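You operate a simulated robot arm through the tools that you are given. There is no shell and no other tool. Be economical: measure what you need, move in short steps, check, and stop when the job is done.

You are at the controls of a simulated robot arm. One attempt, no reset.

JOB
Put the dyno back in service and zero the display.
Fine: guard shut, lamp off, stop button freed, power on; zero with the lower pin out, then push it home.

It is judged by the outcome, as a careful person would: the job done as asked, and still so three seconds after it is handed in. It fails if anything else is knocked over, pushed out of place, dropped, spilled or broken.

ROBOT AND FRAMES
A 6-joint arm with a two-finger parallel gripper on a trunk, on a base that drives. Base frame: it is fixed to the floor where the robot stands at the start and does not move with it; the origin is under the middle of the robot, x ahead of it, y to its left, z up. Units: m, degrees, N and s.
Its first joint turns from -166.0 to 166.0 degrees. Places, roughly: blue-bar shock (9x7x30 cm) [1.5, 0.1, 0.7]; dyno guard [1, -0.1, 0.5]; green-bar shock (9x7x30 cm) [1.3, 0, 0.7]; lamp switch [1.5, -0.1, 1]; lower quick pin [1.1, -0.4, 0.9]; power switch [1.5, -0.3, 1]; speed knob [1.6, -0.2, 1]; upper quick pin [1.1, -0.4, 1.2]; yellow-bar shock (9x7x35 cm) [1.5, 0, 0.7]. Payload 3.43 kg.
The tool frame sits at the grasp point between the pads (the TCP): z along the fingers, y along the line on which they close. The tips reach 0.034 m beyond it. Largest opening 0.128 m; finger width 0.024, thickness 0.012; the body of the gripper, 0.048 by 0.13 m, starts 0.096 m behind the TCP.
Orientation is that of the tool frame in the base frame, as a unit quaternion [x, y, z, w]. With the fingers straight down and closing along the base's y, the tool's x points along the base's -x, its y along +y and its z along -z.

CONTROLS
- The arm moves only by the tool apply_moves. Its argument "motion" is a list that holds one entry, the list of rows, each a list of 6 numbers: the shift along the tool's x, y, z in units of 20 mm (1.0 is 20 mm), then the turn, a rotation vector about the tool's x, y, z in units of 8 degrees (1.0 is 8 degrees). In form: [[[tx, ty, tz, wx, wy, wz], ...]]. A call has 1 to 8 rows; each row shifts and turns the commanded pose from where the row before left it, along the tool's axes as they then stand. "gripper" is the opening in per cent of the stroke, from 0 (shut) to 100 (fully open), set as the call begins (left out, the last holds). A call with a number of a shift or a turn outside -1 to 1 is refused whole. Each row takes 0.2 s and may step no farther than 0.05 m and 8.6 degrees from the row before; otherwise, or with a gripper value out of range, the whole call is refused. A pose out of reach is approached as far as the arm can. The call stops where the force on the tool passes 90 N (or 10 N more than at its start, if that is more) or the arm is blocked; 0.2 s more then pass. Each finger travels about 0.153 m/s and halts on what it meets, pressing with about 28 N; the grip force reading is that of the motor and also rises with nothing between the fingers. The clock runs only during rows and for 0.2 s after the last one: add rows that do not move to give the fingers time. The reply holds the time, the measured pose of the TCP, the force on the tool along the base axes, the opening and the grip force, in the units named above and with some noise, with the torque about the TCP (base axes, N m) and any sound that the robot's microphone picked up, and new pictures: "pictures" is both (left out), scene, wrist or none.
- Cameras (640 x 400 px; columns grow to the right, rows downward): "scene" is now at [0.156, 0.1731, 1.2202]; the picture's right is [-0.48, -0.88, 0.00], its down [-0.26, 0.14, -0.96] and it looks along [0.84, -0.46, -0.30] (base axes); focal length 271 px, centre (320, 200). "wrist" rides on the gripper at [0.076, -0.011, -0.16] in the tool frame; the picture's right is [0.15, 0.99, 0.00], its down [-0.88, 0.13, -0.46] and it looks along [-0.45, 0.07, 0.89] (tool axes); focal length 234 px, centre (320, 200).
- steer(legs): drives the robot by 1 to 6 legs, each [ahead, left, turn to the left] in m, m and degrees, along the robot's own axes; the way and the turn of a leg run together, so that a leg with both is an arc; at most 1.5 m and 180 degrees a leg. The arm and the cameras ride along, it lands a little off, and it stops where it bumps. It gives what a move gives, and a new picture of the scene camera.
- pan_tilt(pan, tilt): turns the head with the scene camera to pan (to the left, within 143 degrees either way) and tilt (down, from -29 to 69), counted from straight ahead of the robot. It gives what a move gives, and a new picture of the scene camera.
- measure_at(camera, pixels): for up to 12 pixels [column, row] of the newest picture of that camera ("zoom" is the newest enlarged one), the place [x, y, z] in the base frame of the surface seen there, good to about 0.003 m, but the place of the scene camera against the robot may be out by one fixed shift of up to 0.012 m in any direction. No time passes.
- enlarge(camera, box): a new picture of the part [left, top, right, bottom] of that camera's present view, enlarged. No time passes.
- sign_off(): hands the job in; it is judged then, once.

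Work in short steps. Measure before you move; look again where a grasp or a placing could have gone wrong, and mend it. You have 80 turns and 260 pictures in all, those below and enlarged ones among them. Open the gripper and draw the arm clear of the work before you hand the job in, unless the task says otherwise.

The tools are called after ">>>" as name(argument=value, ...) on one line, values as JSON. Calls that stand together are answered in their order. apply_moves: Moves the arm, as the interface text tells. Its arguments: {"type":"object","properties":{"motion":{"type":"array"},"gripper":{"type":"number"},"pictures":{"type":"string","enum":["both","scene","wrist","none"]}},"required":["motion"]} The other tools are called the same way: steer (legs) drives the base; pan_tilt (pan, tilt) turns the head that bears the scene camera; measure_at (camera, pixels) gives the place of the surface under pixels of a picture; enlarge (camera, box) takes an enlarged picture of a part of a camera's view; sign_off () hands the job in.

At the start:

```text
t: 0.0
tool_pos: [0.76, -0.2075, 1.0004]
orientation: [0.001, 1.0, 0.0, 0.0]
contact_force: [0.6, -0.4, 0.0]
ft_torque: [0.0, 0.0, -0.02]
gripper_width: 0.1283
gripper_force: 0.0
robot x, y, heading: [0.0001, 0.0023, -0.1]
head pan, tilt: [-28.5, 17.2]
```

scene: 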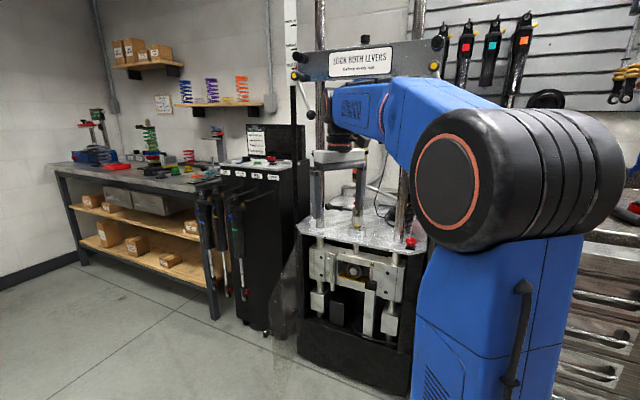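
wrist: 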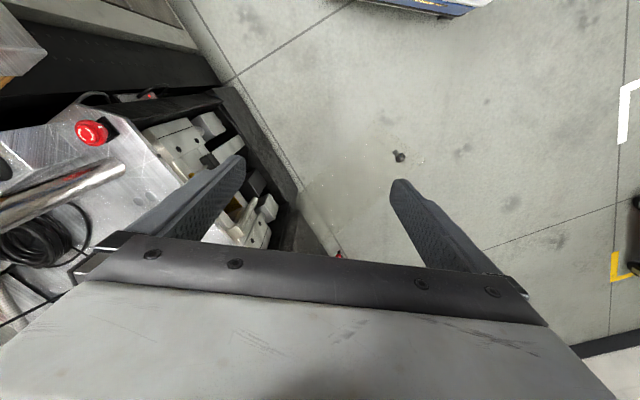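

The dyno is at about columns 290-430 of the scene picture, partly hidden by the arm. I enlarge that part and the tool cart beside it.

>>> enlarge(camera="scene", box=[260, 30, 460, 380])

>>> enlarge(camera="scene", box=[180, 90, 320, 340])

>>> measure_at(camera="scene", pixels=[[411, 241], [357, 200], [318, 195], [345, 270], [282, 300], [230, 290], [304, 75], [437, 42], [360, 62], [311, 87], [355, 345]])

```text
1.14 times, centred on (360, 205) of scene
```

zoom: 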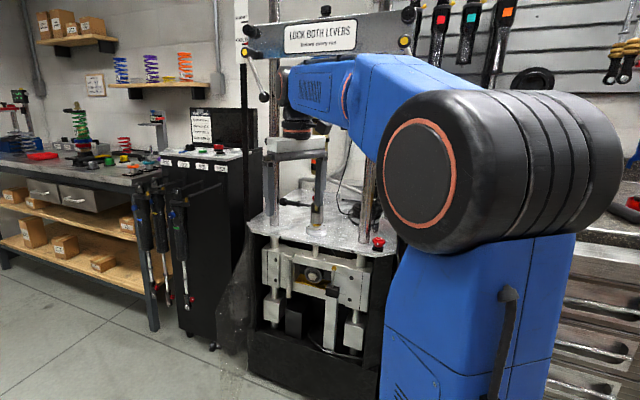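

```text
1.60 times, centred on (250, 215) of scene
```

zoom: 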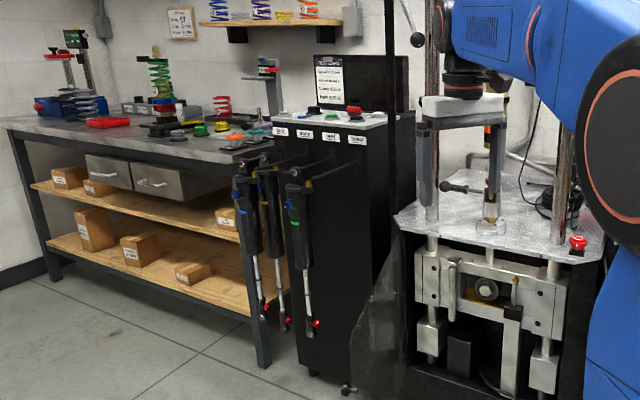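

```text
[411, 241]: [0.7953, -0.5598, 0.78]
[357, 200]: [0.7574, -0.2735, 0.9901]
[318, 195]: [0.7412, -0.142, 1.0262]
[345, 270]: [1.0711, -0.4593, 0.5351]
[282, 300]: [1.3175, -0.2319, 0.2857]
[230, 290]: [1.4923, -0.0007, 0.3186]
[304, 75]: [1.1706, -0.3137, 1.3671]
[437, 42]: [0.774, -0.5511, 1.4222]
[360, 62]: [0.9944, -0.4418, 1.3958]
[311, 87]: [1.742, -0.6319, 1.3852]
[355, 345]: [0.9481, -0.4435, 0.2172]
```

Enlarging in smaller pieces: the console top (columns 210-310), the crosshead, and the front of the dyno.

>>> enlarge(camera="scene", box=[210, 120, 322, 190])

>>> enlarge(camera="scene", box=[280, 20, 456, 130])

>>> enlarge(camera="scene", box=[240, 190, 440, 315])

>>> enlarge(camera="scene", box=[240, 275, 440, 400])

```text
5.71 times, centred on (266, 155) of scene
```

zoom: 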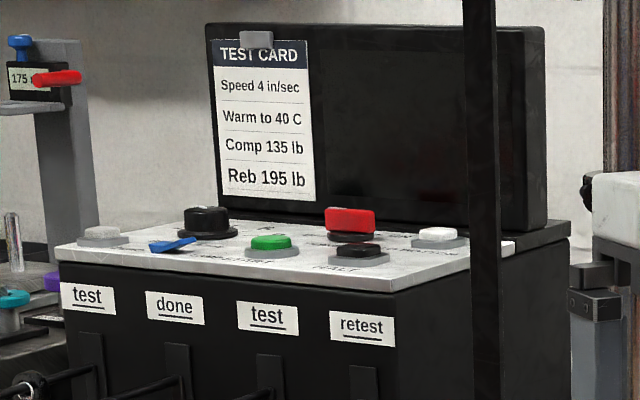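

```text
3.64 times, centred on (368, 75) of scene
```

zoom: 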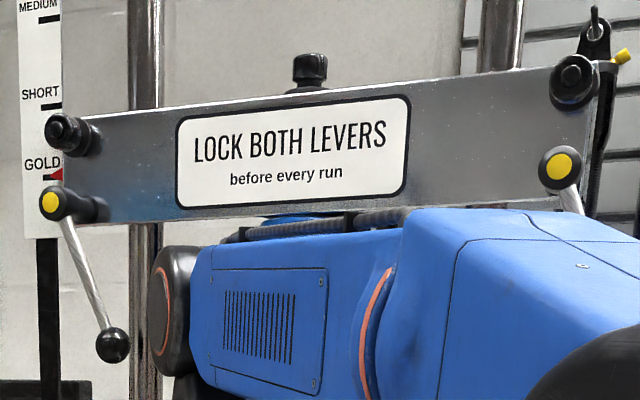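

```text
3.20 times, centred on (340, 252) of scene
```

zoom: 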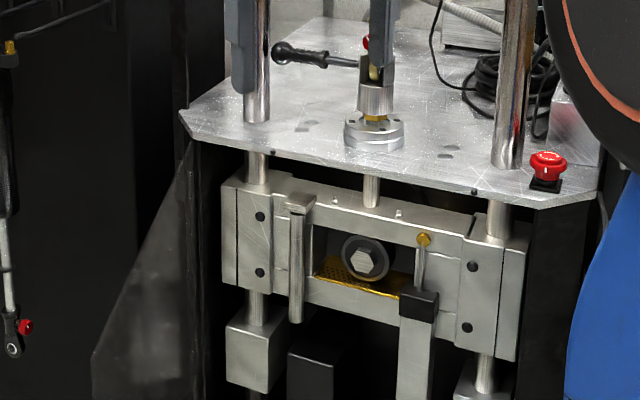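

```text
3.20 times, centred on (340, 338) of scene
```

zoom: 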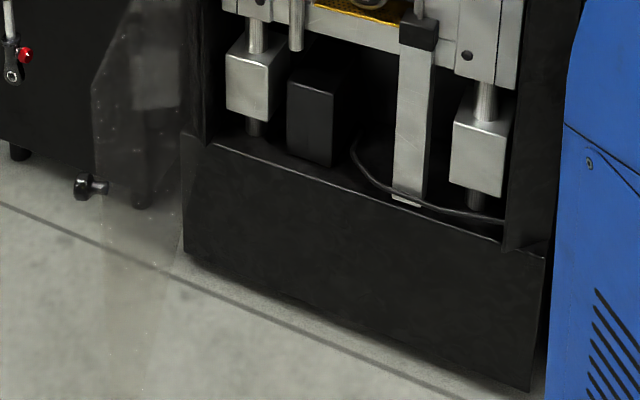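

I measure the console top controls, the pin handle, the guard and its knob on the latest enlarged views/scene pixels.

>>> measure_at(camera="scene", pixels=[[227, 161], [240, 163], [246, 158], [257, 162], [271, 158], [273, 164], [287, 161], [220, 165], [278, 171], [309, 162]])

>>> measure_at(camera="scene", pixels=[[329, 206], [345, 209], [357, 222], [411, 241], [298, 225], [424, 253], [265, 332], [272, 333], [280, 320], [284, 260], [273, 290], [298, 350]])

>>> pan_tilt(pan=-28, tilt=45)

```text
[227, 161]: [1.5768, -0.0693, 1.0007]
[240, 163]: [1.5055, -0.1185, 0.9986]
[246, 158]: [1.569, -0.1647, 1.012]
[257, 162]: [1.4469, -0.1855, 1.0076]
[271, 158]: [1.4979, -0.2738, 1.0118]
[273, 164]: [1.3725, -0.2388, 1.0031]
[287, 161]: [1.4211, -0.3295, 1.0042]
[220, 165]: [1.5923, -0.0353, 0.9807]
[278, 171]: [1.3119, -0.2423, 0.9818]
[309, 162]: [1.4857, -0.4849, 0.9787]
```

```text
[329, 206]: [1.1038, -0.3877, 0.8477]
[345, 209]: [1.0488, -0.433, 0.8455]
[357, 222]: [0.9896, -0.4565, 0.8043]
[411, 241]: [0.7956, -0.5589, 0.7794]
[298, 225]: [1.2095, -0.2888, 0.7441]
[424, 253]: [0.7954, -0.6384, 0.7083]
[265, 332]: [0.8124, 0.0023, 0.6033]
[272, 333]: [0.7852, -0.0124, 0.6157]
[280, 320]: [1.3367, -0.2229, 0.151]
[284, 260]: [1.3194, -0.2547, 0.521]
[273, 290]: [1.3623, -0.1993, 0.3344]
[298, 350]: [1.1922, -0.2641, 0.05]
```

```text
t: 0.9
tool_pos: [0.76, -0.2072, 1.0002]
orientation: [0.0, 1.0, 0.0, 0.0]
contact_force: [0.6, -0.2, 0.8]
ft_torque: [-0.01, 0.01, 0.01]
gripper_width: 0.1279
gripper_force: 0.1
robot x, y, heading: [0.0015, -0.0003, -0.1]
head pan, tilt: [-28.0, 45.0]
```

scene: 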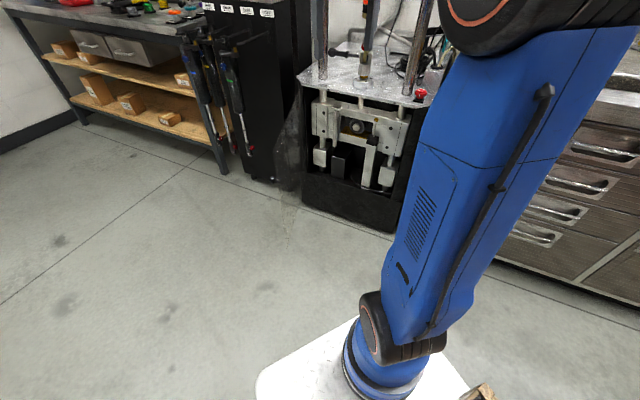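

The pixel at the guard's knob reads (0.80, 0.00, 0.60), so the transparent guard stands open from a hinge near (1.2, -0.28) towards the robot. I turn the head to look at it directly.

>>> pan_tilt(pan=-14, tilt=32)

>>> enlarge(camera="scene", box=[190, 100, 430, 250])

```text
t: 1.7
tool_pos: [0.7603, -0.2086, 0.9997]
orientation: [0.0, 1.0, 0.0, 0.0]
contact_force: [0.3, 1.1, 1.4]
ft_torque: [0.02, 0.02, -0.03]
gripper_width: 0.1281
gripper_force: 0.1
robot x, y, heading: [-0.0034, -0.0034, -0.1]
head pan, tilt: [-14.0, 32.0]
```

scene: 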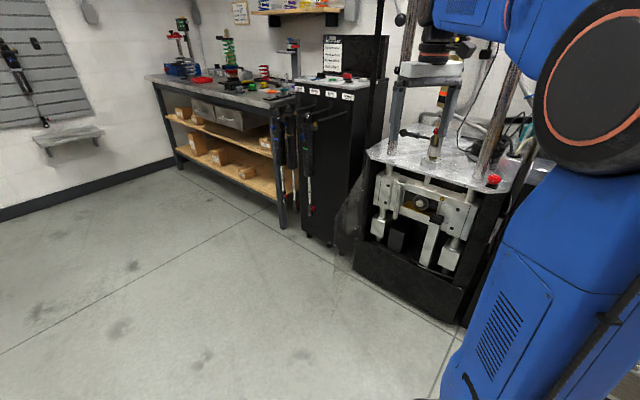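

```text
2.67 times, centred on (310, 175) of scene
```

zoom: 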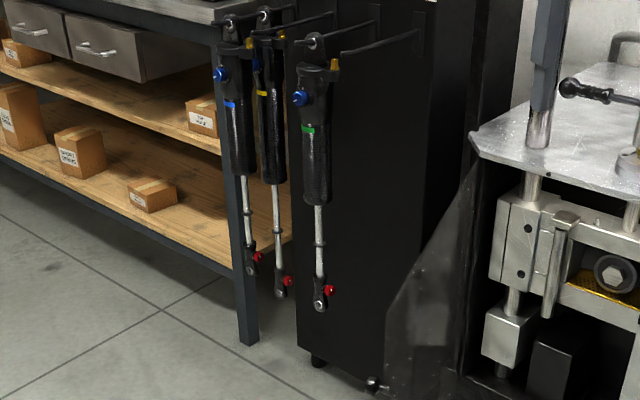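

The guard shows in the zoom as a dusty panel with slanted top edge (475,165)-(388,300), knob at (375,385). I measure along it.

>>> measure_at(camera="zoom", pixels=[[375, 384], [386, 386], [395, 350], [430, 350], [460, 350], [392, 300], [470, 180], [450, 260], [430, 330], [400, 380], [440, 385], [370, 388]])

>>> enlarge(camera="scene", box=[290, 190, 450, 290])

```text
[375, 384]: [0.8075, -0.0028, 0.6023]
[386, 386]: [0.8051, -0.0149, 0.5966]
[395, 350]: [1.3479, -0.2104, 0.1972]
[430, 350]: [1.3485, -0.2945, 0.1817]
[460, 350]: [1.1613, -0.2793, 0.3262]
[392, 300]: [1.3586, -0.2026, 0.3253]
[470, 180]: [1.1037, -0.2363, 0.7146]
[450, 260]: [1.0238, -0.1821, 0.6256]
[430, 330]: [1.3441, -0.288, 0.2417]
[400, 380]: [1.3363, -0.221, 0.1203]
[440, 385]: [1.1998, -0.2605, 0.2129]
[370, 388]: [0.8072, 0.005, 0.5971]
```

```text
4.00 times, centred on (370, 240) of scene
```

zoom: 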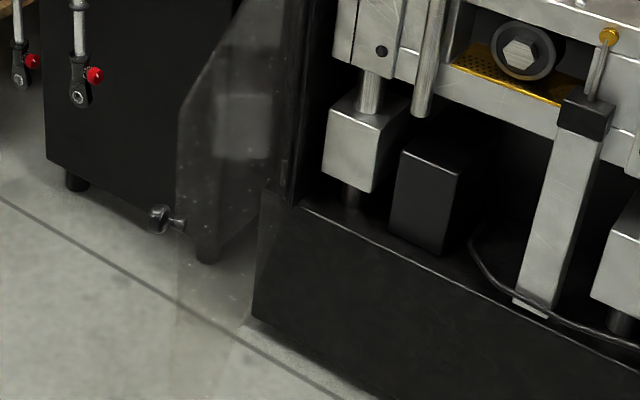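

The panel runs at about 146° from a hinge near (1.18, -0.285), its top near z 0.72, the knob on its outer face. I'll shut the fingers, go to its outer side (0.90, 0.02), and then descend to push it closed.

>>> apply_moves(motion=[[[-0.9, 1, 0, 0, 0, 0], [-0.9, 1, 0, 0, 0, 0], [-0.9, 1, 0, 0, 0, 0], [-0.9, 1, 0, 0, 0, 0], [-0.9, 1, 0, 0, 0, 0], [-0.9, 1, 0, 0, 0, 0], [-0.9, 1, 0, 0, 0, 0], [-0.9, 1, 0, 0, 0, 0]]], gripper=0, pictures="none")

>>> apply_moves(motion=[[[0, 1, 0, 0, 0, 0], [0, 1, 0.5, 0, 0, 0], [0, 1, 1, 0, 0, 0], [0, 0.6, 1, 0, 0, 0], [0, 0, 1, 0, 0, 0], [0, 0, 1, 0, 0, 0], [0, 0, 1, 0, 0, 0], [0, 0, 1, 0, 0, 0]]], pictures="both")

```text
t: 3.5
tool_pos: [0.9032, -0.0482, 1.0011]
orientation: [0.0, 1.0, 0.0, 0.0]
contact_force: [-0.7, -0.1, 1.6]
ft_torque: [0.03, -0.05, 0.02]
gripper_width: 0.0
gripper_force: 27.5
robot x, y, heading: [-0.0005, 0.0006, 0.0]
head pan, tilt: [-14.0, 32.0]
```

```text
t: 5.3
tool_pos: [0.9058, 0.0245, 0.8694]
orientation: [0.0, 1.0, 0.0, 0.0]
contact_force: [0.3, -0.9, 0.6]
ft_torque: [0.03, 0.0, -0.01]
gripper_width: 0.0
gripper_force: 28.2
robot x, y, heading: [-0.0012, 0.0004, -0.1]
head pan, tilt: [-14.0, 32.0]
```

scene: 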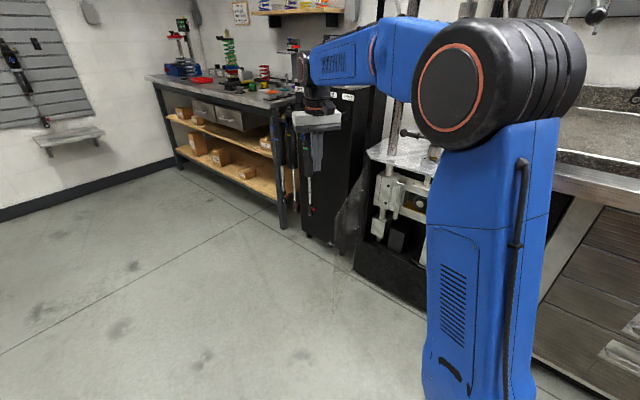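
wrist: 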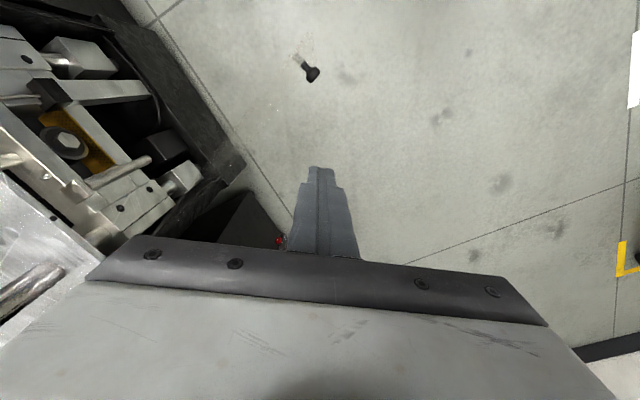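

The knob sits at wrist pixel (312,73); I measure it and the panel around it with the wrist camera.

>>> measure_at(camera="wrist", pixels=[[313, 75], [300, 62], [290, 55], [296, 50], [280, 90], [260, 120], [240, 165], [270, 110]])

>>> enlarge(camera="wrist", box=[160, 20, 352, 140])

```text
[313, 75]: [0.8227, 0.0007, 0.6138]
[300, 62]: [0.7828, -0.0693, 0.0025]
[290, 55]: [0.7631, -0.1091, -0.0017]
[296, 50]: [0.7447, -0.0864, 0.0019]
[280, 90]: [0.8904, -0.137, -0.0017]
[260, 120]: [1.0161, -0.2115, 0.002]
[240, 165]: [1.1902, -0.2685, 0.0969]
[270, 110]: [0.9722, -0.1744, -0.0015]
```

```text
3.33 times, centred on (256, 80) of wrist
```

zoom: 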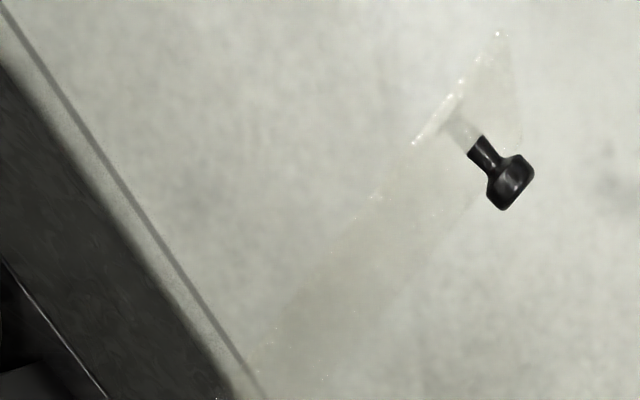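

Panel top edge and knob are clear: knob top at (0.823, 0.001, 0.614). I turn the gripper 59° so that its body ends parallel to the dyno front, descending at the same time.

>>> apply_moves(motion=[[[0, 0, 1, 0, 0, 0.922], [0, 0, 1, 0, 0, 0.922], [0, 0, 1, 0, 0, 0.922], [0, 0, 1, 0, 0, 0.922], [0, 0, 1, 0, 0, 0.922], [0, 0, 1, 0, 0, 0.922], [0, 0, 1, 0, 0, 0.922], [0, 0, 1, 0, 0, 0.922]]], pictures="none")

>>> apply_moves(motion=[[[0, 0, 1, 0, 0, 0], [0, 0, 1, 0, 0, 0], [0, 0, 0.2, 0, 0, 0]]], pictures="both")

```text
t: 7.1
tool_pos: [0.9045, 0.0245, 0.7094]
orientation: [0.493, 0.87, 0.0, 0.0]
contact_force: [0.4, -0.8, 0.0]
ft_torque: [-0.01, 0.0, -0.01]
gripper_width: 0.0002
gripper_force: 27.8
robot x, y, heading: [0.0017, 0.0007, -0.2]
head pan, tilt: [-14.0, 32.0]
```

```text
t: 7.9
tool_pos: [0.9034, 0.0247, 0.6651]
orientation: [0.492, 0.87, 0.0, 0.0]
contact_force: [-0.6, -1.0, 0.2]
ft_torque: [-0.03, -0.02, 0.0]
gripper_width: 0.0
gripper_force: 27.9
robot x, y, heading: [0.0014, -0.0006, -0.0]
head pan, tilt: [-14.0, 32.0]
```

scene: 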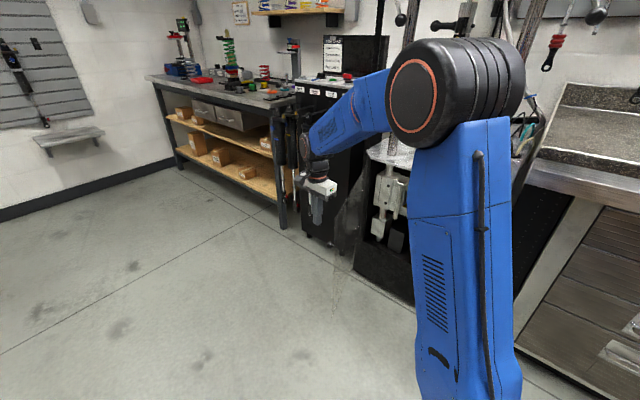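
wrist: 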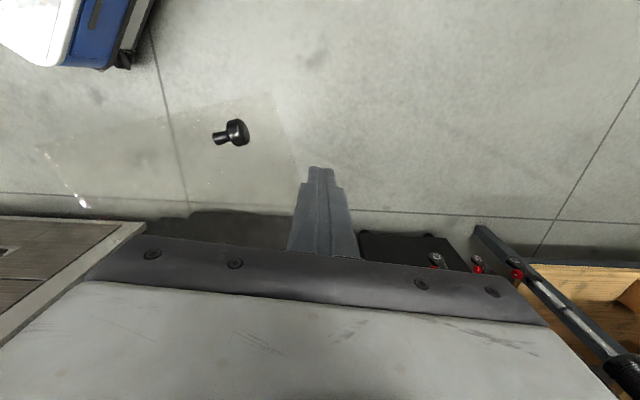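

Fingers are on the outer side of the panel, clear of the knob (wrist (235,132)). I push along the swing arc.

>>> apply_moves(motion=[[[-0.5, -0.84, 0, 0, 0, 0], [-0.5, -0.84, 0, 0, 0, 0], [-0.5, -0.84, 0, 0, 0, 0], [-0.5, -0.84, 0, 0, 0, 0], [-0.42, -0.76, 0, 0, 0, 0], [-0.42, -0.76, 0, 0, 0, 0], [-0.42, -0.76, 0, 0, 0, 0], [-0.42, -0.76, 0, 0, 0, 0]]], pictures="both")

```text
t: 9.7
tool_pos: [0.8328, -0.1041, 0.6662]
orientation: [0.492, 0.871, -0.001, 0.0]
contact_force: [0.0, -0.9, 0.0]
ft_torque: [-0.04, -0.03, -0.02]
gripper_width: 0.0001
gripper_force: 27.7
robot x, y, heading: [-0.0011, 0.0029, 0.0]
head pan, tilt: [-14.0, 32.0]
```

scene: 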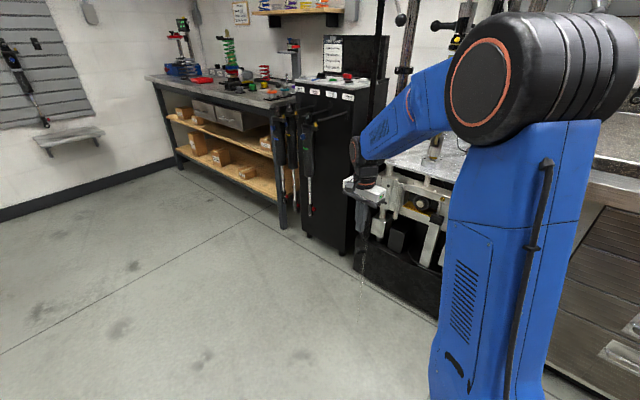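
wrist: 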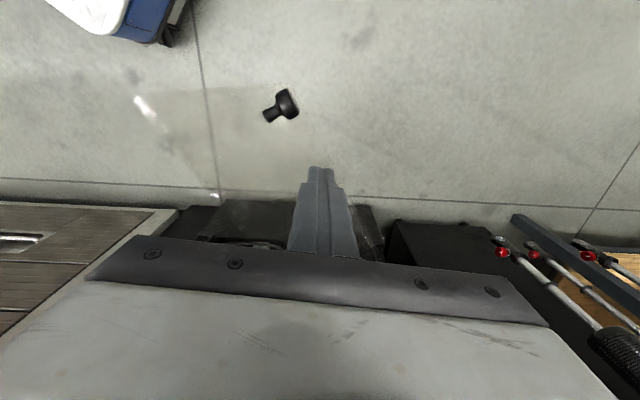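

The panel is turning with the fingers. Continuing the arc.

>>> apply_moves(motion=[[[-0.53, -0.7, 0, 0, 0, 0], [-0.53, -0.7, 0, 0, 0, 0], [-0.53, -0.7, 0, 0, 0, 0], [-0.53, -0.7, 0, 0, 0, 0], [-0.66, -0.58, 0, 0, 0, 0], [-0.66, -0.58, 0, 0, 0, 0], [-0.66, -0.58, 0, 0, 0, 0], [-0.66, -0.58, 0, 0, 0, 0]]], pictures="none")

>>> apply_moves(motion=[[[-0.74, -0.47, 0, 0, 0, 0], [-0.74, -0.47, 0, 0, 0, 0], [-0.74, -0.47, 0, 0, 0, 0], [-0.74, -0.47, 0, 0, 0, 0], [-0.82, -0.32, 0, 0, 0, 0], [-0.82, -0.32, 0, 0, 0, 0], [-0.82, -0.32, 0, 0, 0, 0], [-0.82, -0.32, 0, 0, 0, 0]]], pictures="both")

```text
t: 11.5
tool_pos: [0.7934, -0.2388, 0.6657]
orientation: [0.492, 0.87, 0.001, 0.001]
contact_force: [0.9, 0.6, -0.7]
ft_torque: [-0.02, 0.01, -0.01]
gripper_width: 0.0
gripper_force: 28.2
robot x, y, heading: [0.0006, -0.0025, 0.1]
head pan, tilt: [-14.0, 32.0]
```

```text
t: 13.3
tool_pos: [0.8033, -0.3779, 0.6656]
orientation: [0.492, 0.87, 0.0, 0.0]
contact_force: [0.0, 0.3, 0.1]
ft_torque: [0.01, 0.0, 0.01]
gripper_width: 0.0001
gripper_force: 28.1
robot x, y, heading: [-0.0021, -0.0006, -0.0]
head pan, tilt: [-14.0, 32.0]
```

scene: 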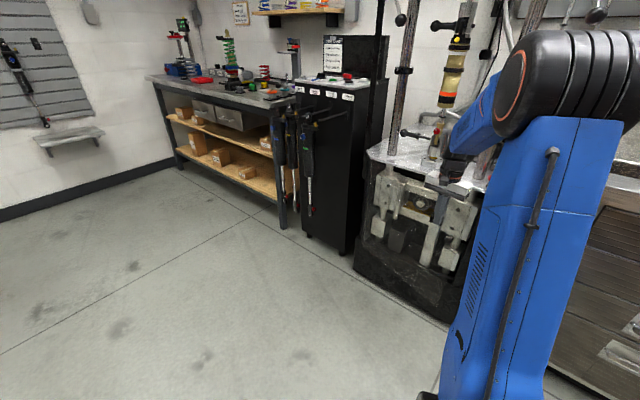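
wrist: 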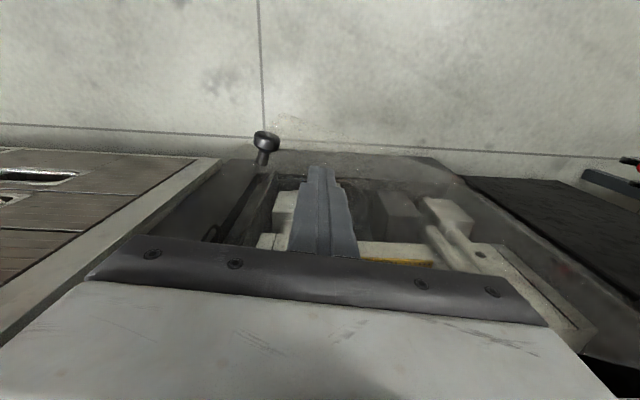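

The panel is almost across the dyno. I push on gently, then watch the force.

>>> apply_moves(motion=[[[-0.67, -0.15, 0, 0, 0, 0], [-0.67, -0.15, 0, 0, 0, 0], [-0.67, -0.15, 0, 0, 0, 0], [-0.67, -0.15, 0, 0, 0, 0], [-0.67, -0.12, 0, 0, 0, 0], [-0.4, -0.05, 0, 0, 0, 0], [-0.4, -0.05, 0, 0, 0, 0]]], pictures="both")

```text
t: 14.9
tool_pos: [0.832, -0.4585, 0.6652]
orientation: [0.492, 0.871, 0.0, 0.0]
contact_force: [0.2, -0.5, 0.7]
ft_torque: [0.0, 0.03, 0.0]
gripper_width: 0.0001
gripper_force: 28.1
robot x, y, heading: [-0.0035, 0.0039, -0.1]
head pan, tilt: [-14.0, 32.0]
```

scene: 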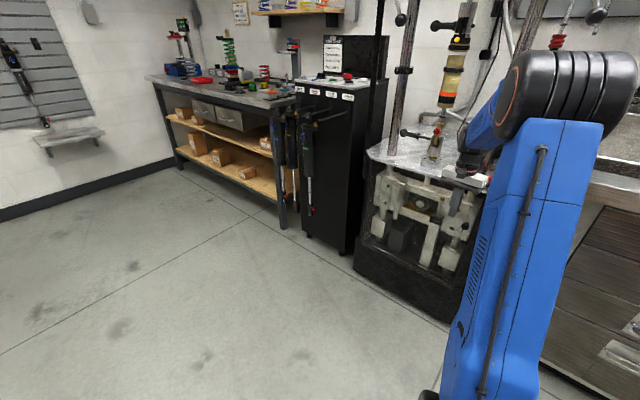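
wrist: 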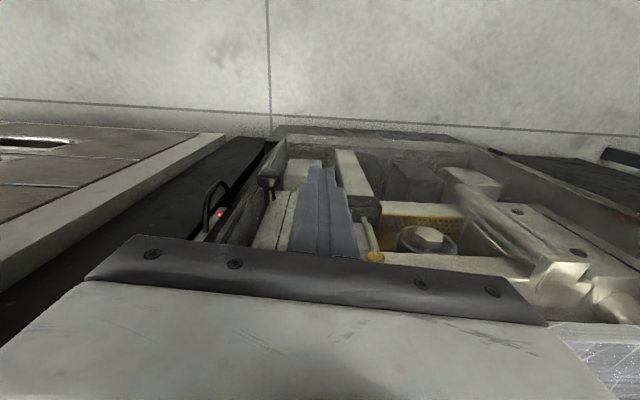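

No resistance yet; the knob is at wrist (268,180). Small steps further.

>>> apply_moves(motion=[[[-0.35, 0, 0, 0, 0, 0], [-0.35, 0, 0, 0, 0, 0], [-0.3, 0, 0, 0, 0, 0], [-0.3, 0, 0, 0, 0, 0]]], pictures="both")

>>> pan_tilt(pan=-32, tilt=30)

>>> enlarge(camera="scene", box=[220, 120, 460, 270])

```text
t: 15.9
tool_pos: [0.8438, -0.4778, 0.6648]
orientation: [0.492, 0.871, 0.0, -0.002]
contact_force: [-31.7, 35.3, -1.5]
ft_torque: [-2.78, -2.45, 0.63]
gripper_width: 0.0002
gripper_force: 28.0
robot x, y, heading: [-0.0016, 0.0015, 0.3]
head pan, tilt: [-14.0, 32.0]
```

scene: 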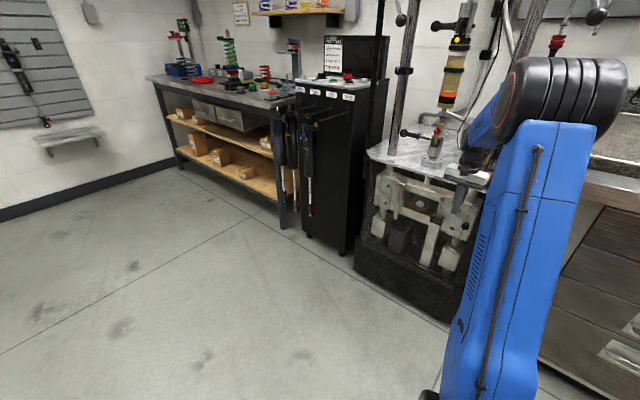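
wrist: 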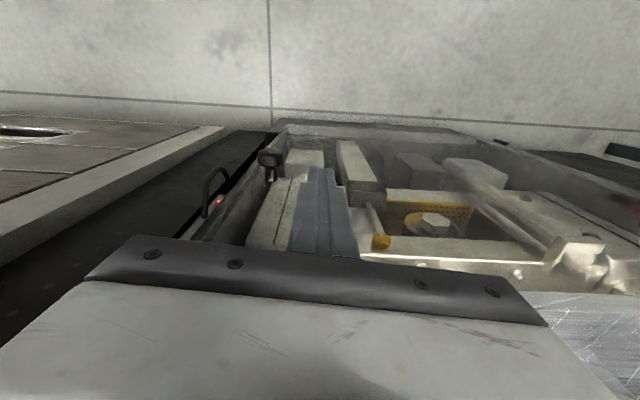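

```text
t: 16.7
tool_pos: [0.8441, -0.4783, 0.6663]
orientation: [0.492, 0.871, 0.0, -0.002]
contact_force: [-53.2, 66.9, -10.6]
ft_torque: [-5.2, -3.96, 1.23]
gripper_width: 0.0
gripper_force: 27.5
robot x, y, heading: [-0.003, 0.0005, 0.1]
head pan, tilt: [-32.0, 30.0]
```

scene: 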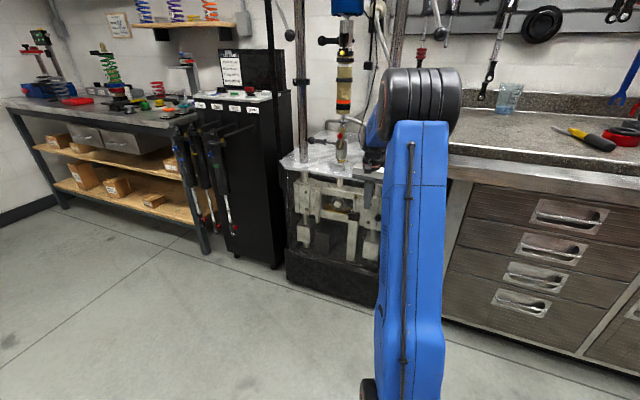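

```text
2.67 times, centred on (340, 195) of scene
```

zoom: 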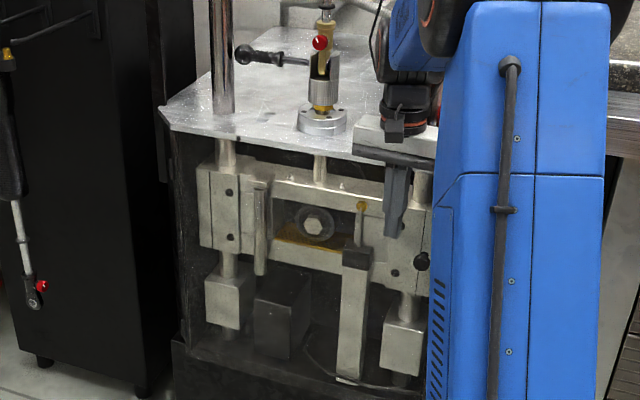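

85 N with a torque that places the contact about 78 mm above the TCP (z≈0.744), which may be the table edge rather than the guard. I back off and look whether the panel is flush.

>>> apply_moves(motion=[[[0.5, 0, 0, 0, 0, 0], [1, 0, 0, 0, 0, 0], [1, 0, 0, 0, 0, 0], [1, 0, 0, 0, 0, 0], [1, 0.5, 0, 0, 0, 0], [1, 1, 0, 0, 0, 0], [1, 1, 0, 0, 0, 0]]], pictures="both")

>>> enlarge(camera="wrist", box=[170, 80, 490, 280])

>>> enlarge(camera="scene", box=[220, 120, 460, 270])

```text
t: 18.3
tool_pos: [0.8212, -0.3434, 0.6653]
orientation: [0.493, 0.87, 0.0, 0.0]
contact_force: [-0.2, -0.4, 0.2]
ft_torque: [-0.02, 0.0, 0.03]
gripper_width: 0.0002
gripper_force: 28.2
robot x, y, heading: [-0.0001, -0.0007, -0.1]
head pan, tilt: [-32.0, 30.0]
```

scene: 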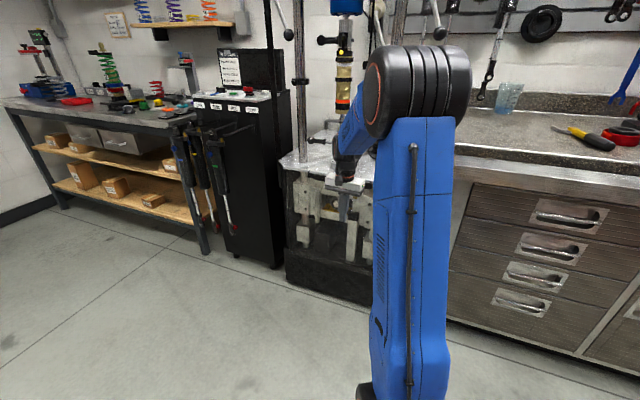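
wrist: 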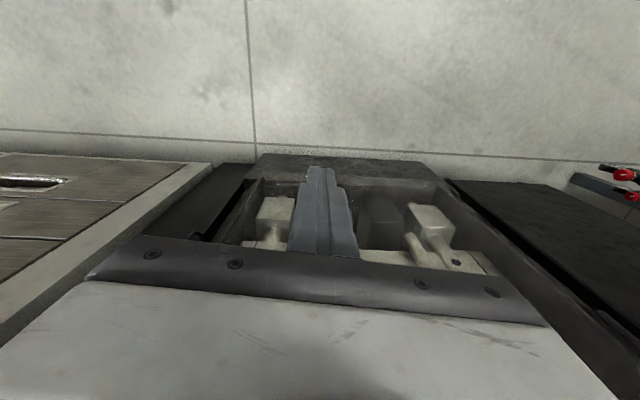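

```text
2.00 times, centred on (330, 180) of wrist
```

zoom: 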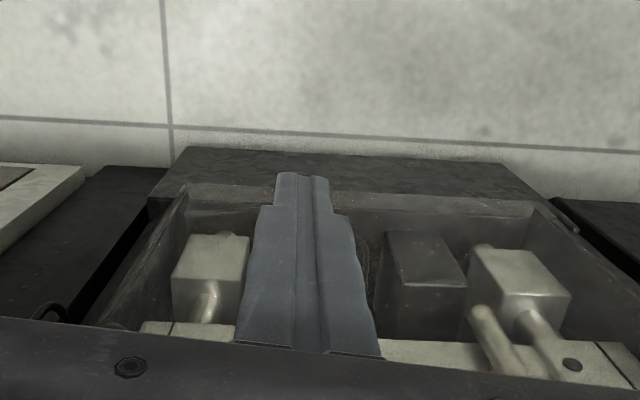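

```text
2.67 times, centred on (340, 195) of scene
```

zoom: 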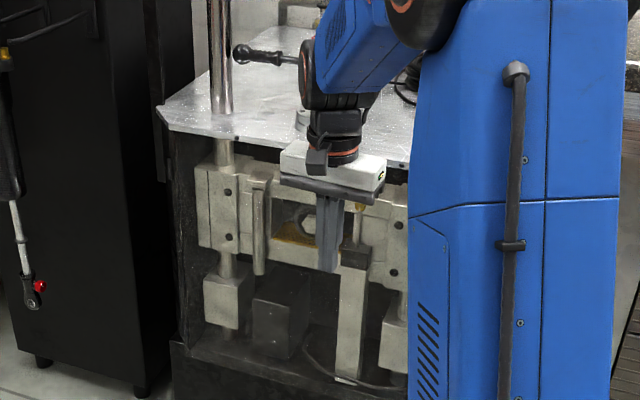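

I need a better view and a spot from which everything is in reach. I retract and raise the arm, then drive to about (0.75, 0.26).

>>> apply_moves(motion=[[[0.7, -0.5, -1, 0, 0, 0], [0.7, -0.5, -1, 0, 0, 0], [0.7, -0.5, -1, 0, 0, 0], [0.7, -0.5, -1, 0, 0, 0], [0.7, -0.5, -1, 0, 0, 0], [0.7, -0.5, -1, 0, 0, 0], [0.7, -0.5, -1, 0, 0, 0], [0.7, -0.5, -1, 0, 0, 0]]], pictures="none")

>>> apply_moves(motion=[[[0.7, -0.5, -1, 0, 0, 0], [0.7, -0.5, -1, 0, 0, 0], [0.7, -0.5, -1, 0, 0, 0], [0.7, -0.5, -1, 0, 0, 0], [0.7, -0.5, -1, 0, 0, 0], [0.7, -0.5, -1, 0, 0, 0], [0.7, -0.5, -1, 0, 0, 0], [0, 0, -1, 0, 0, 0]]], pictures="scene")

>>> apply_moves(motion=[[[0, 0, -1, 0, 0, 0], [0, 0, -1, 0, 0, 0], [0, 0, -1, 0, 0, 0], [0, 0, -1, 0, 0, 0]]], pictures="none")

>>> enlarge(camera="scene", box=[220, 120, 460, 270])

>>> measure_at(camera="zoom", pixels=[[420, 262], [400, 200], [200, 300], [300, 260], [240, 200], [185, 130], [290, 140]])

```text
t: 20.1
tool_pos: [0.694, -0.2888, 0.8254]
orientation: [0.493, 0.87, -0.001, 0.0]
contact_force: [0.4, -0.1, -0.6]
ft_torque: [0.0, 0.0, 0.0]
gripper_width: 0.0
gripper_force: 28.2
robot x, y, heading: [0.0029, 0.0011, 0.1]
head pan, tilt: [-32.0, 30.0]
```

```text
t: 21.9
tool_pos: [0.5845, -0.2396, 0.9869]
orientation: [0.493, 0.87, -0.001, -0.001]
contact_force: [1.1, 0.4, 0.7]
ft_torque: [0.02, 0.01, -0.02]
gripper_width: 0.0003
gripper_force: 28.3
robot x, y, heading: [-0.0007, -0.0036, -0.1]
head pan, tilt: [-32.0, 30.0]
```

scene: 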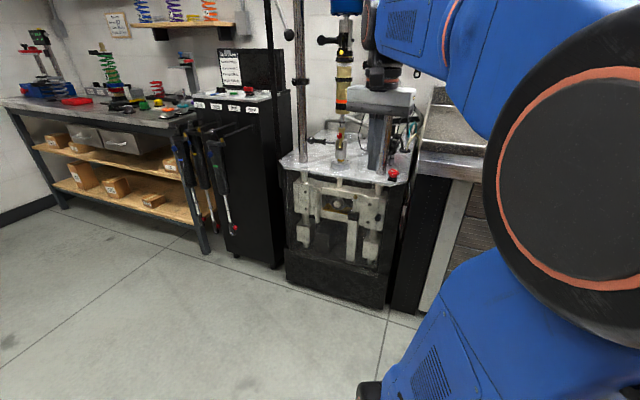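

```text
t: 22.9
tool_pos: [0.5851, -0.2402, 1.0669]
orientation: [0.493, 0.87, 0.0, 0.001]
contact_force: [0.7, 1.1, -0.4]
ft_torque: [0.0, -0.04, 0.0]
gripper_width: 0.0
gripper_force: 27.5
robot x, y, heading: [0.0015, 0.0008, 0.2]
head pan, tilt: [-32.0, 30.0]
```

```text
2.67 times, centred on (340, 195) of scene
```

zoom: 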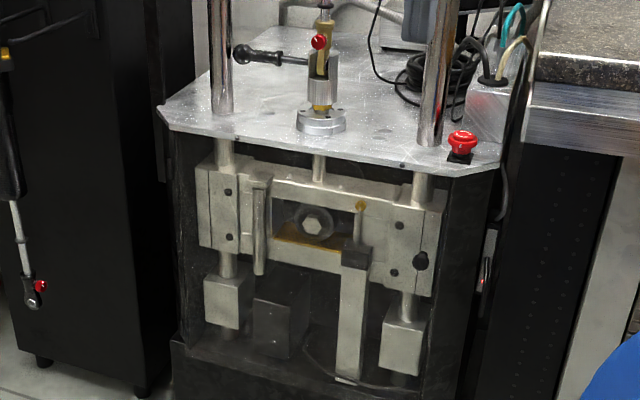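

```text
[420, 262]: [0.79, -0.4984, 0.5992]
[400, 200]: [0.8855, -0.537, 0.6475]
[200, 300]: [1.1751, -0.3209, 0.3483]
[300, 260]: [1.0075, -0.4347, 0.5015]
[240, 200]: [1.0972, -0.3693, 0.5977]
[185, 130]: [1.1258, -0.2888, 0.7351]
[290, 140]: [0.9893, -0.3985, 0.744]
```

The guard looks nearly or fully shut. Now I drive to the working spot: turn left 60°, then go diagonally to (0.75, 0.26).

>>> steer(legs=[[0, 0, 60], [0.6, -0.52, 0]])

>>> pan_tilt(pan=-132, tilt=36)

```text
t: 29.8
tool_pos: [1.2518, 0.6388, 1.065]
orientation: [-0.007, 1.0, 0.0, 0.001]
contact_force: [0.4, 0.5, -0.3]
ft_torque: [-0.01, 0.03, 0.01]
gripper_width: 0.0
gripper_force: 28.2
robot x, y, heading: [0.7494, 0.253, 59.9]
head pan, tilt: [-32.0, 30.0]
```

scene: 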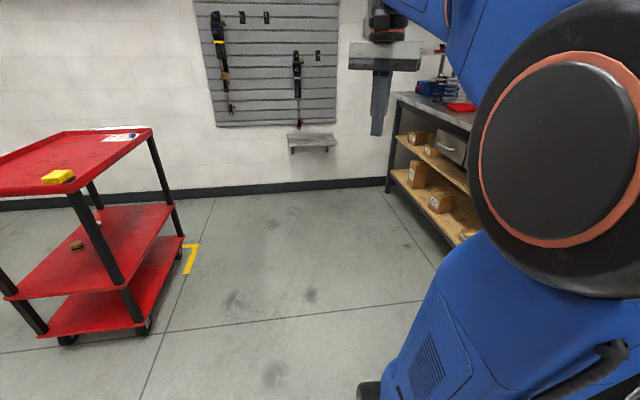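

```text
t: 31.5
tool_pos: [1.2518, 0.6384, 1.0661]
orientation: [-0.006, 1.0, 0.0, 0.0]
contact_force: [0.2, 0.2, 0.1]
ft_torque: [0.04, 0.02, 0.01]
gripper_width: 0.0
gripper_force: 28.2
robot x, y, heading: [0.7489, 0.2535, 59.7]
head pan, tilt: [-132.0, 36.0]
```

scene: 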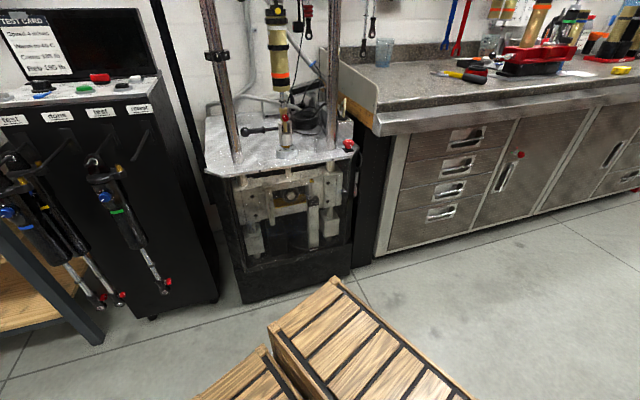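

Everything is well in view now. I enlarge the dyno front, the pin zone and the console.

>>> enlarge(camera="scene", box=[200, 140, 392, 260])

>>> enlarge(camera="scene", box=[200, 60, 376, 170])

>>> pan_tilt(pan=-110, tilt=22)

>>> enlarge(camera="scene", box=[120, 90, 376, 250])

```text
3.33 times, centred on (296, 200) of scene
```

zoom: 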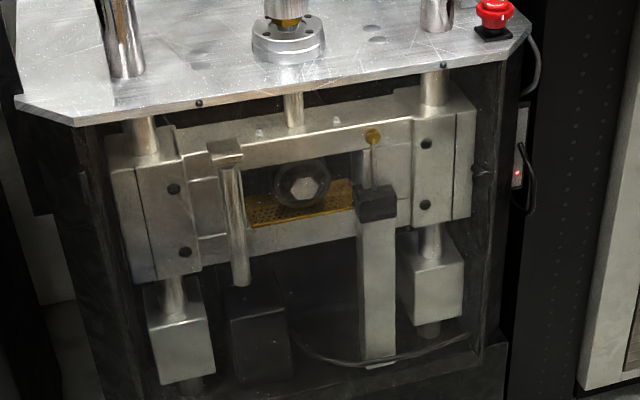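

```text
3.64 times, centred on (288, 115) of scene
```

zoom: 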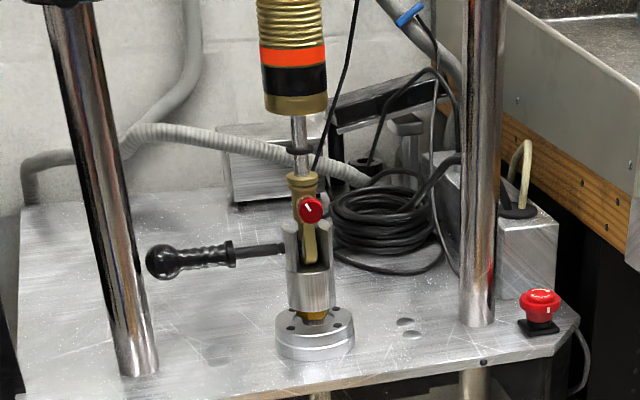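

```text
t: 32.4
tool_pos: [1.2505, 0.6385, 1.0651]
orientation: [-0.007, 1.0, 0.0, 0.0]
contact_force: [-0.4, 0.0, 0.0]
ft_torque: [0.0, 0.02, 0.01]
gripper_width: 0.0001
gripper_force: 28.1
robot x, y, heading: [0.7498, 0.2564, 59.9]
head pan, tilt: [-110.0, 22.0]
```

scene: 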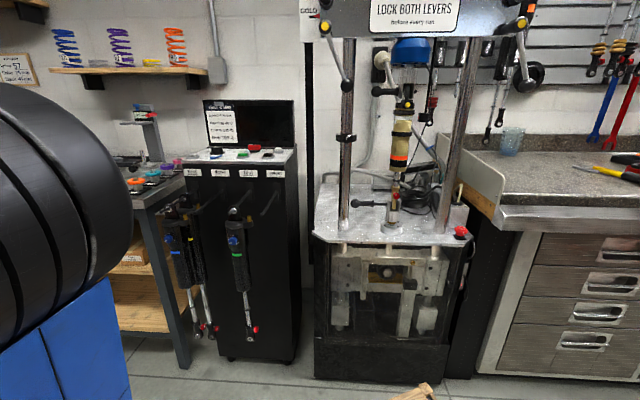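

```text
2.50 times, centred on (248, 170) of scene
```

zoom: 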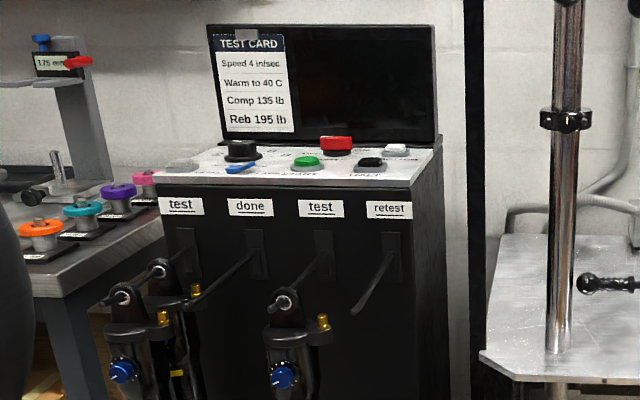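

I enlarge the console controls, the two pins for comparison, and the guard's free edge.

>>> enlarge(camera="scene", box=[176, 130, 304, 210])

>>> enlarge(camera="scene", box=[340, 30, 452, 100])

>>> enlarge(camera="scene", box=[340, 160, 452, 230])

>>> enlarge(camera="scene", box=[400, 220, 480, 270])

```text
5.00 times, centred on (240, 170) of scene
```

zoom: 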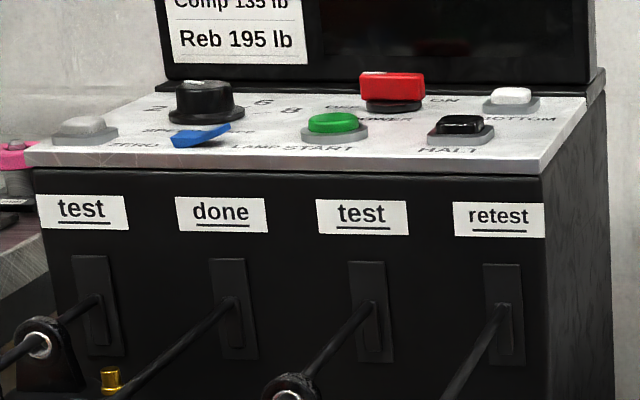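

```text
5.71 times, centred on (396, 65) of scene
```

zoom: 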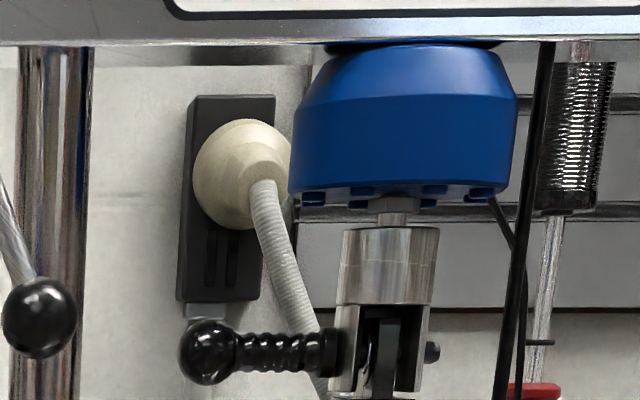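

```text
5.71 times, centred on (396, 195) of scene
```

zoom: 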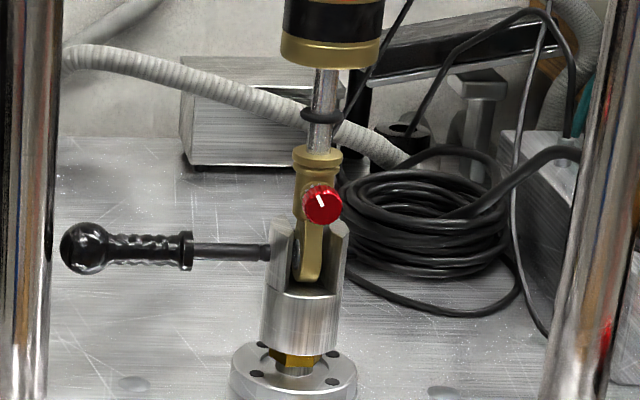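

```text
8.00 times, centred on (440, 245) of scene
```

zoom: 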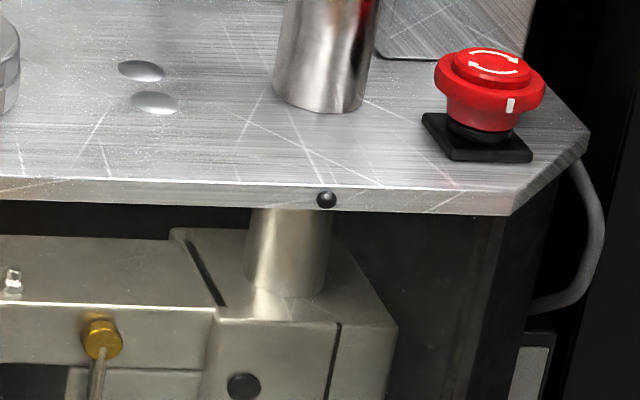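

The lower pin is already drawn out (its rod shows between handle and clevis), while the upper one is home. The controls read ZERO (grey), LAMP (blue), POWER OFF/ON (red). I check the guard's closure by measuring its face and the bumpers.

>>> enlarge(camera="scene", box=[310, 225, 486, 335])

>>> measure_at(camera="scene", pixels=[[440, 245], [320, 240], [345, 243], [430, 247], [456, 270], [453, 253], [330, 262], [390, 260], [420, 290], [460, 231], [457, 236], [400, 222]])

```text
3.64 times, centred on (398, 280) of scene
```

zoom: 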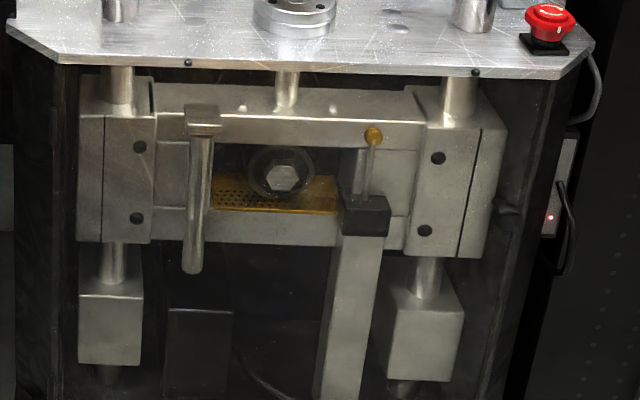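

```text
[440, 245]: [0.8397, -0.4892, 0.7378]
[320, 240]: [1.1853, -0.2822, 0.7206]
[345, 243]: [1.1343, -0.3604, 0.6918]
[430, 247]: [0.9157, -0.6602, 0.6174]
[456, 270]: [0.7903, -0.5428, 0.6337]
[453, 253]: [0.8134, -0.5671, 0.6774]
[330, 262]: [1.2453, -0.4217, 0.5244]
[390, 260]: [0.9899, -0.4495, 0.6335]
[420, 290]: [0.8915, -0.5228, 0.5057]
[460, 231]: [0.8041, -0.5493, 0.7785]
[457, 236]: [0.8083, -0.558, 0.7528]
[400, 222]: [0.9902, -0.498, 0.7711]
```

I compare the panel's face with the frame: lower base front, posts, knob and both bumpers.

>>> measure_at(camera="scene", pixels=[[340, 360], [400, 360], [440, 360], [361, 242], [441, 245], [449, 282], [446, 280], [322, 290], [318, 320], [452, 300], [455, 285], [450, 320]])

>>> enlarge(camera="scene", box=[422, 255, 486, 295])

>>> enlarge(camera="scene", box=[310, 310, 470, 390])

```text
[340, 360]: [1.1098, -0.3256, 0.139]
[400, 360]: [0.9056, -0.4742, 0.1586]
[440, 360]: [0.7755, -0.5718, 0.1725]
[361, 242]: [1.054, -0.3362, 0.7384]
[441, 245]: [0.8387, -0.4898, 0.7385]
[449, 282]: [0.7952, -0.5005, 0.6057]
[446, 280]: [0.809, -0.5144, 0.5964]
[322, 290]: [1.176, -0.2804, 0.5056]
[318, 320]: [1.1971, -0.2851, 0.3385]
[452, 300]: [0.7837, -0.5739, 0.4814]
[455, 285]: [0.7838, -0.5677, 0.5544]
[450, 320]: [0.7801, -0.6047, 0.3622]
```

```text
10.00 times, centred on (454, 275) of scene
```

zoom: 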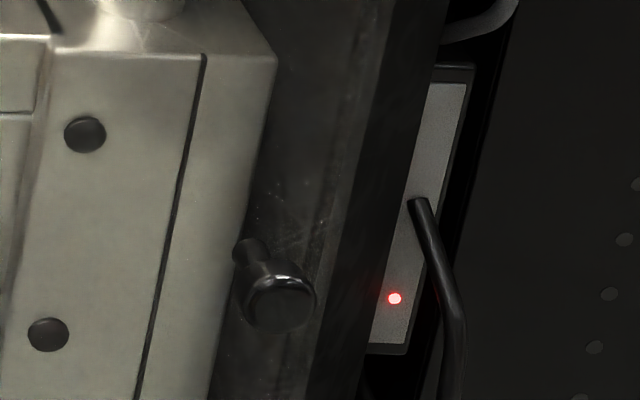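

```text
4.00 times, centred on (390, 350) of scene
```

zoom: 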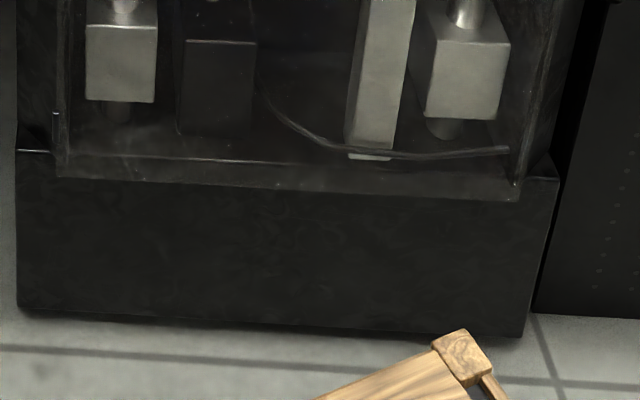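

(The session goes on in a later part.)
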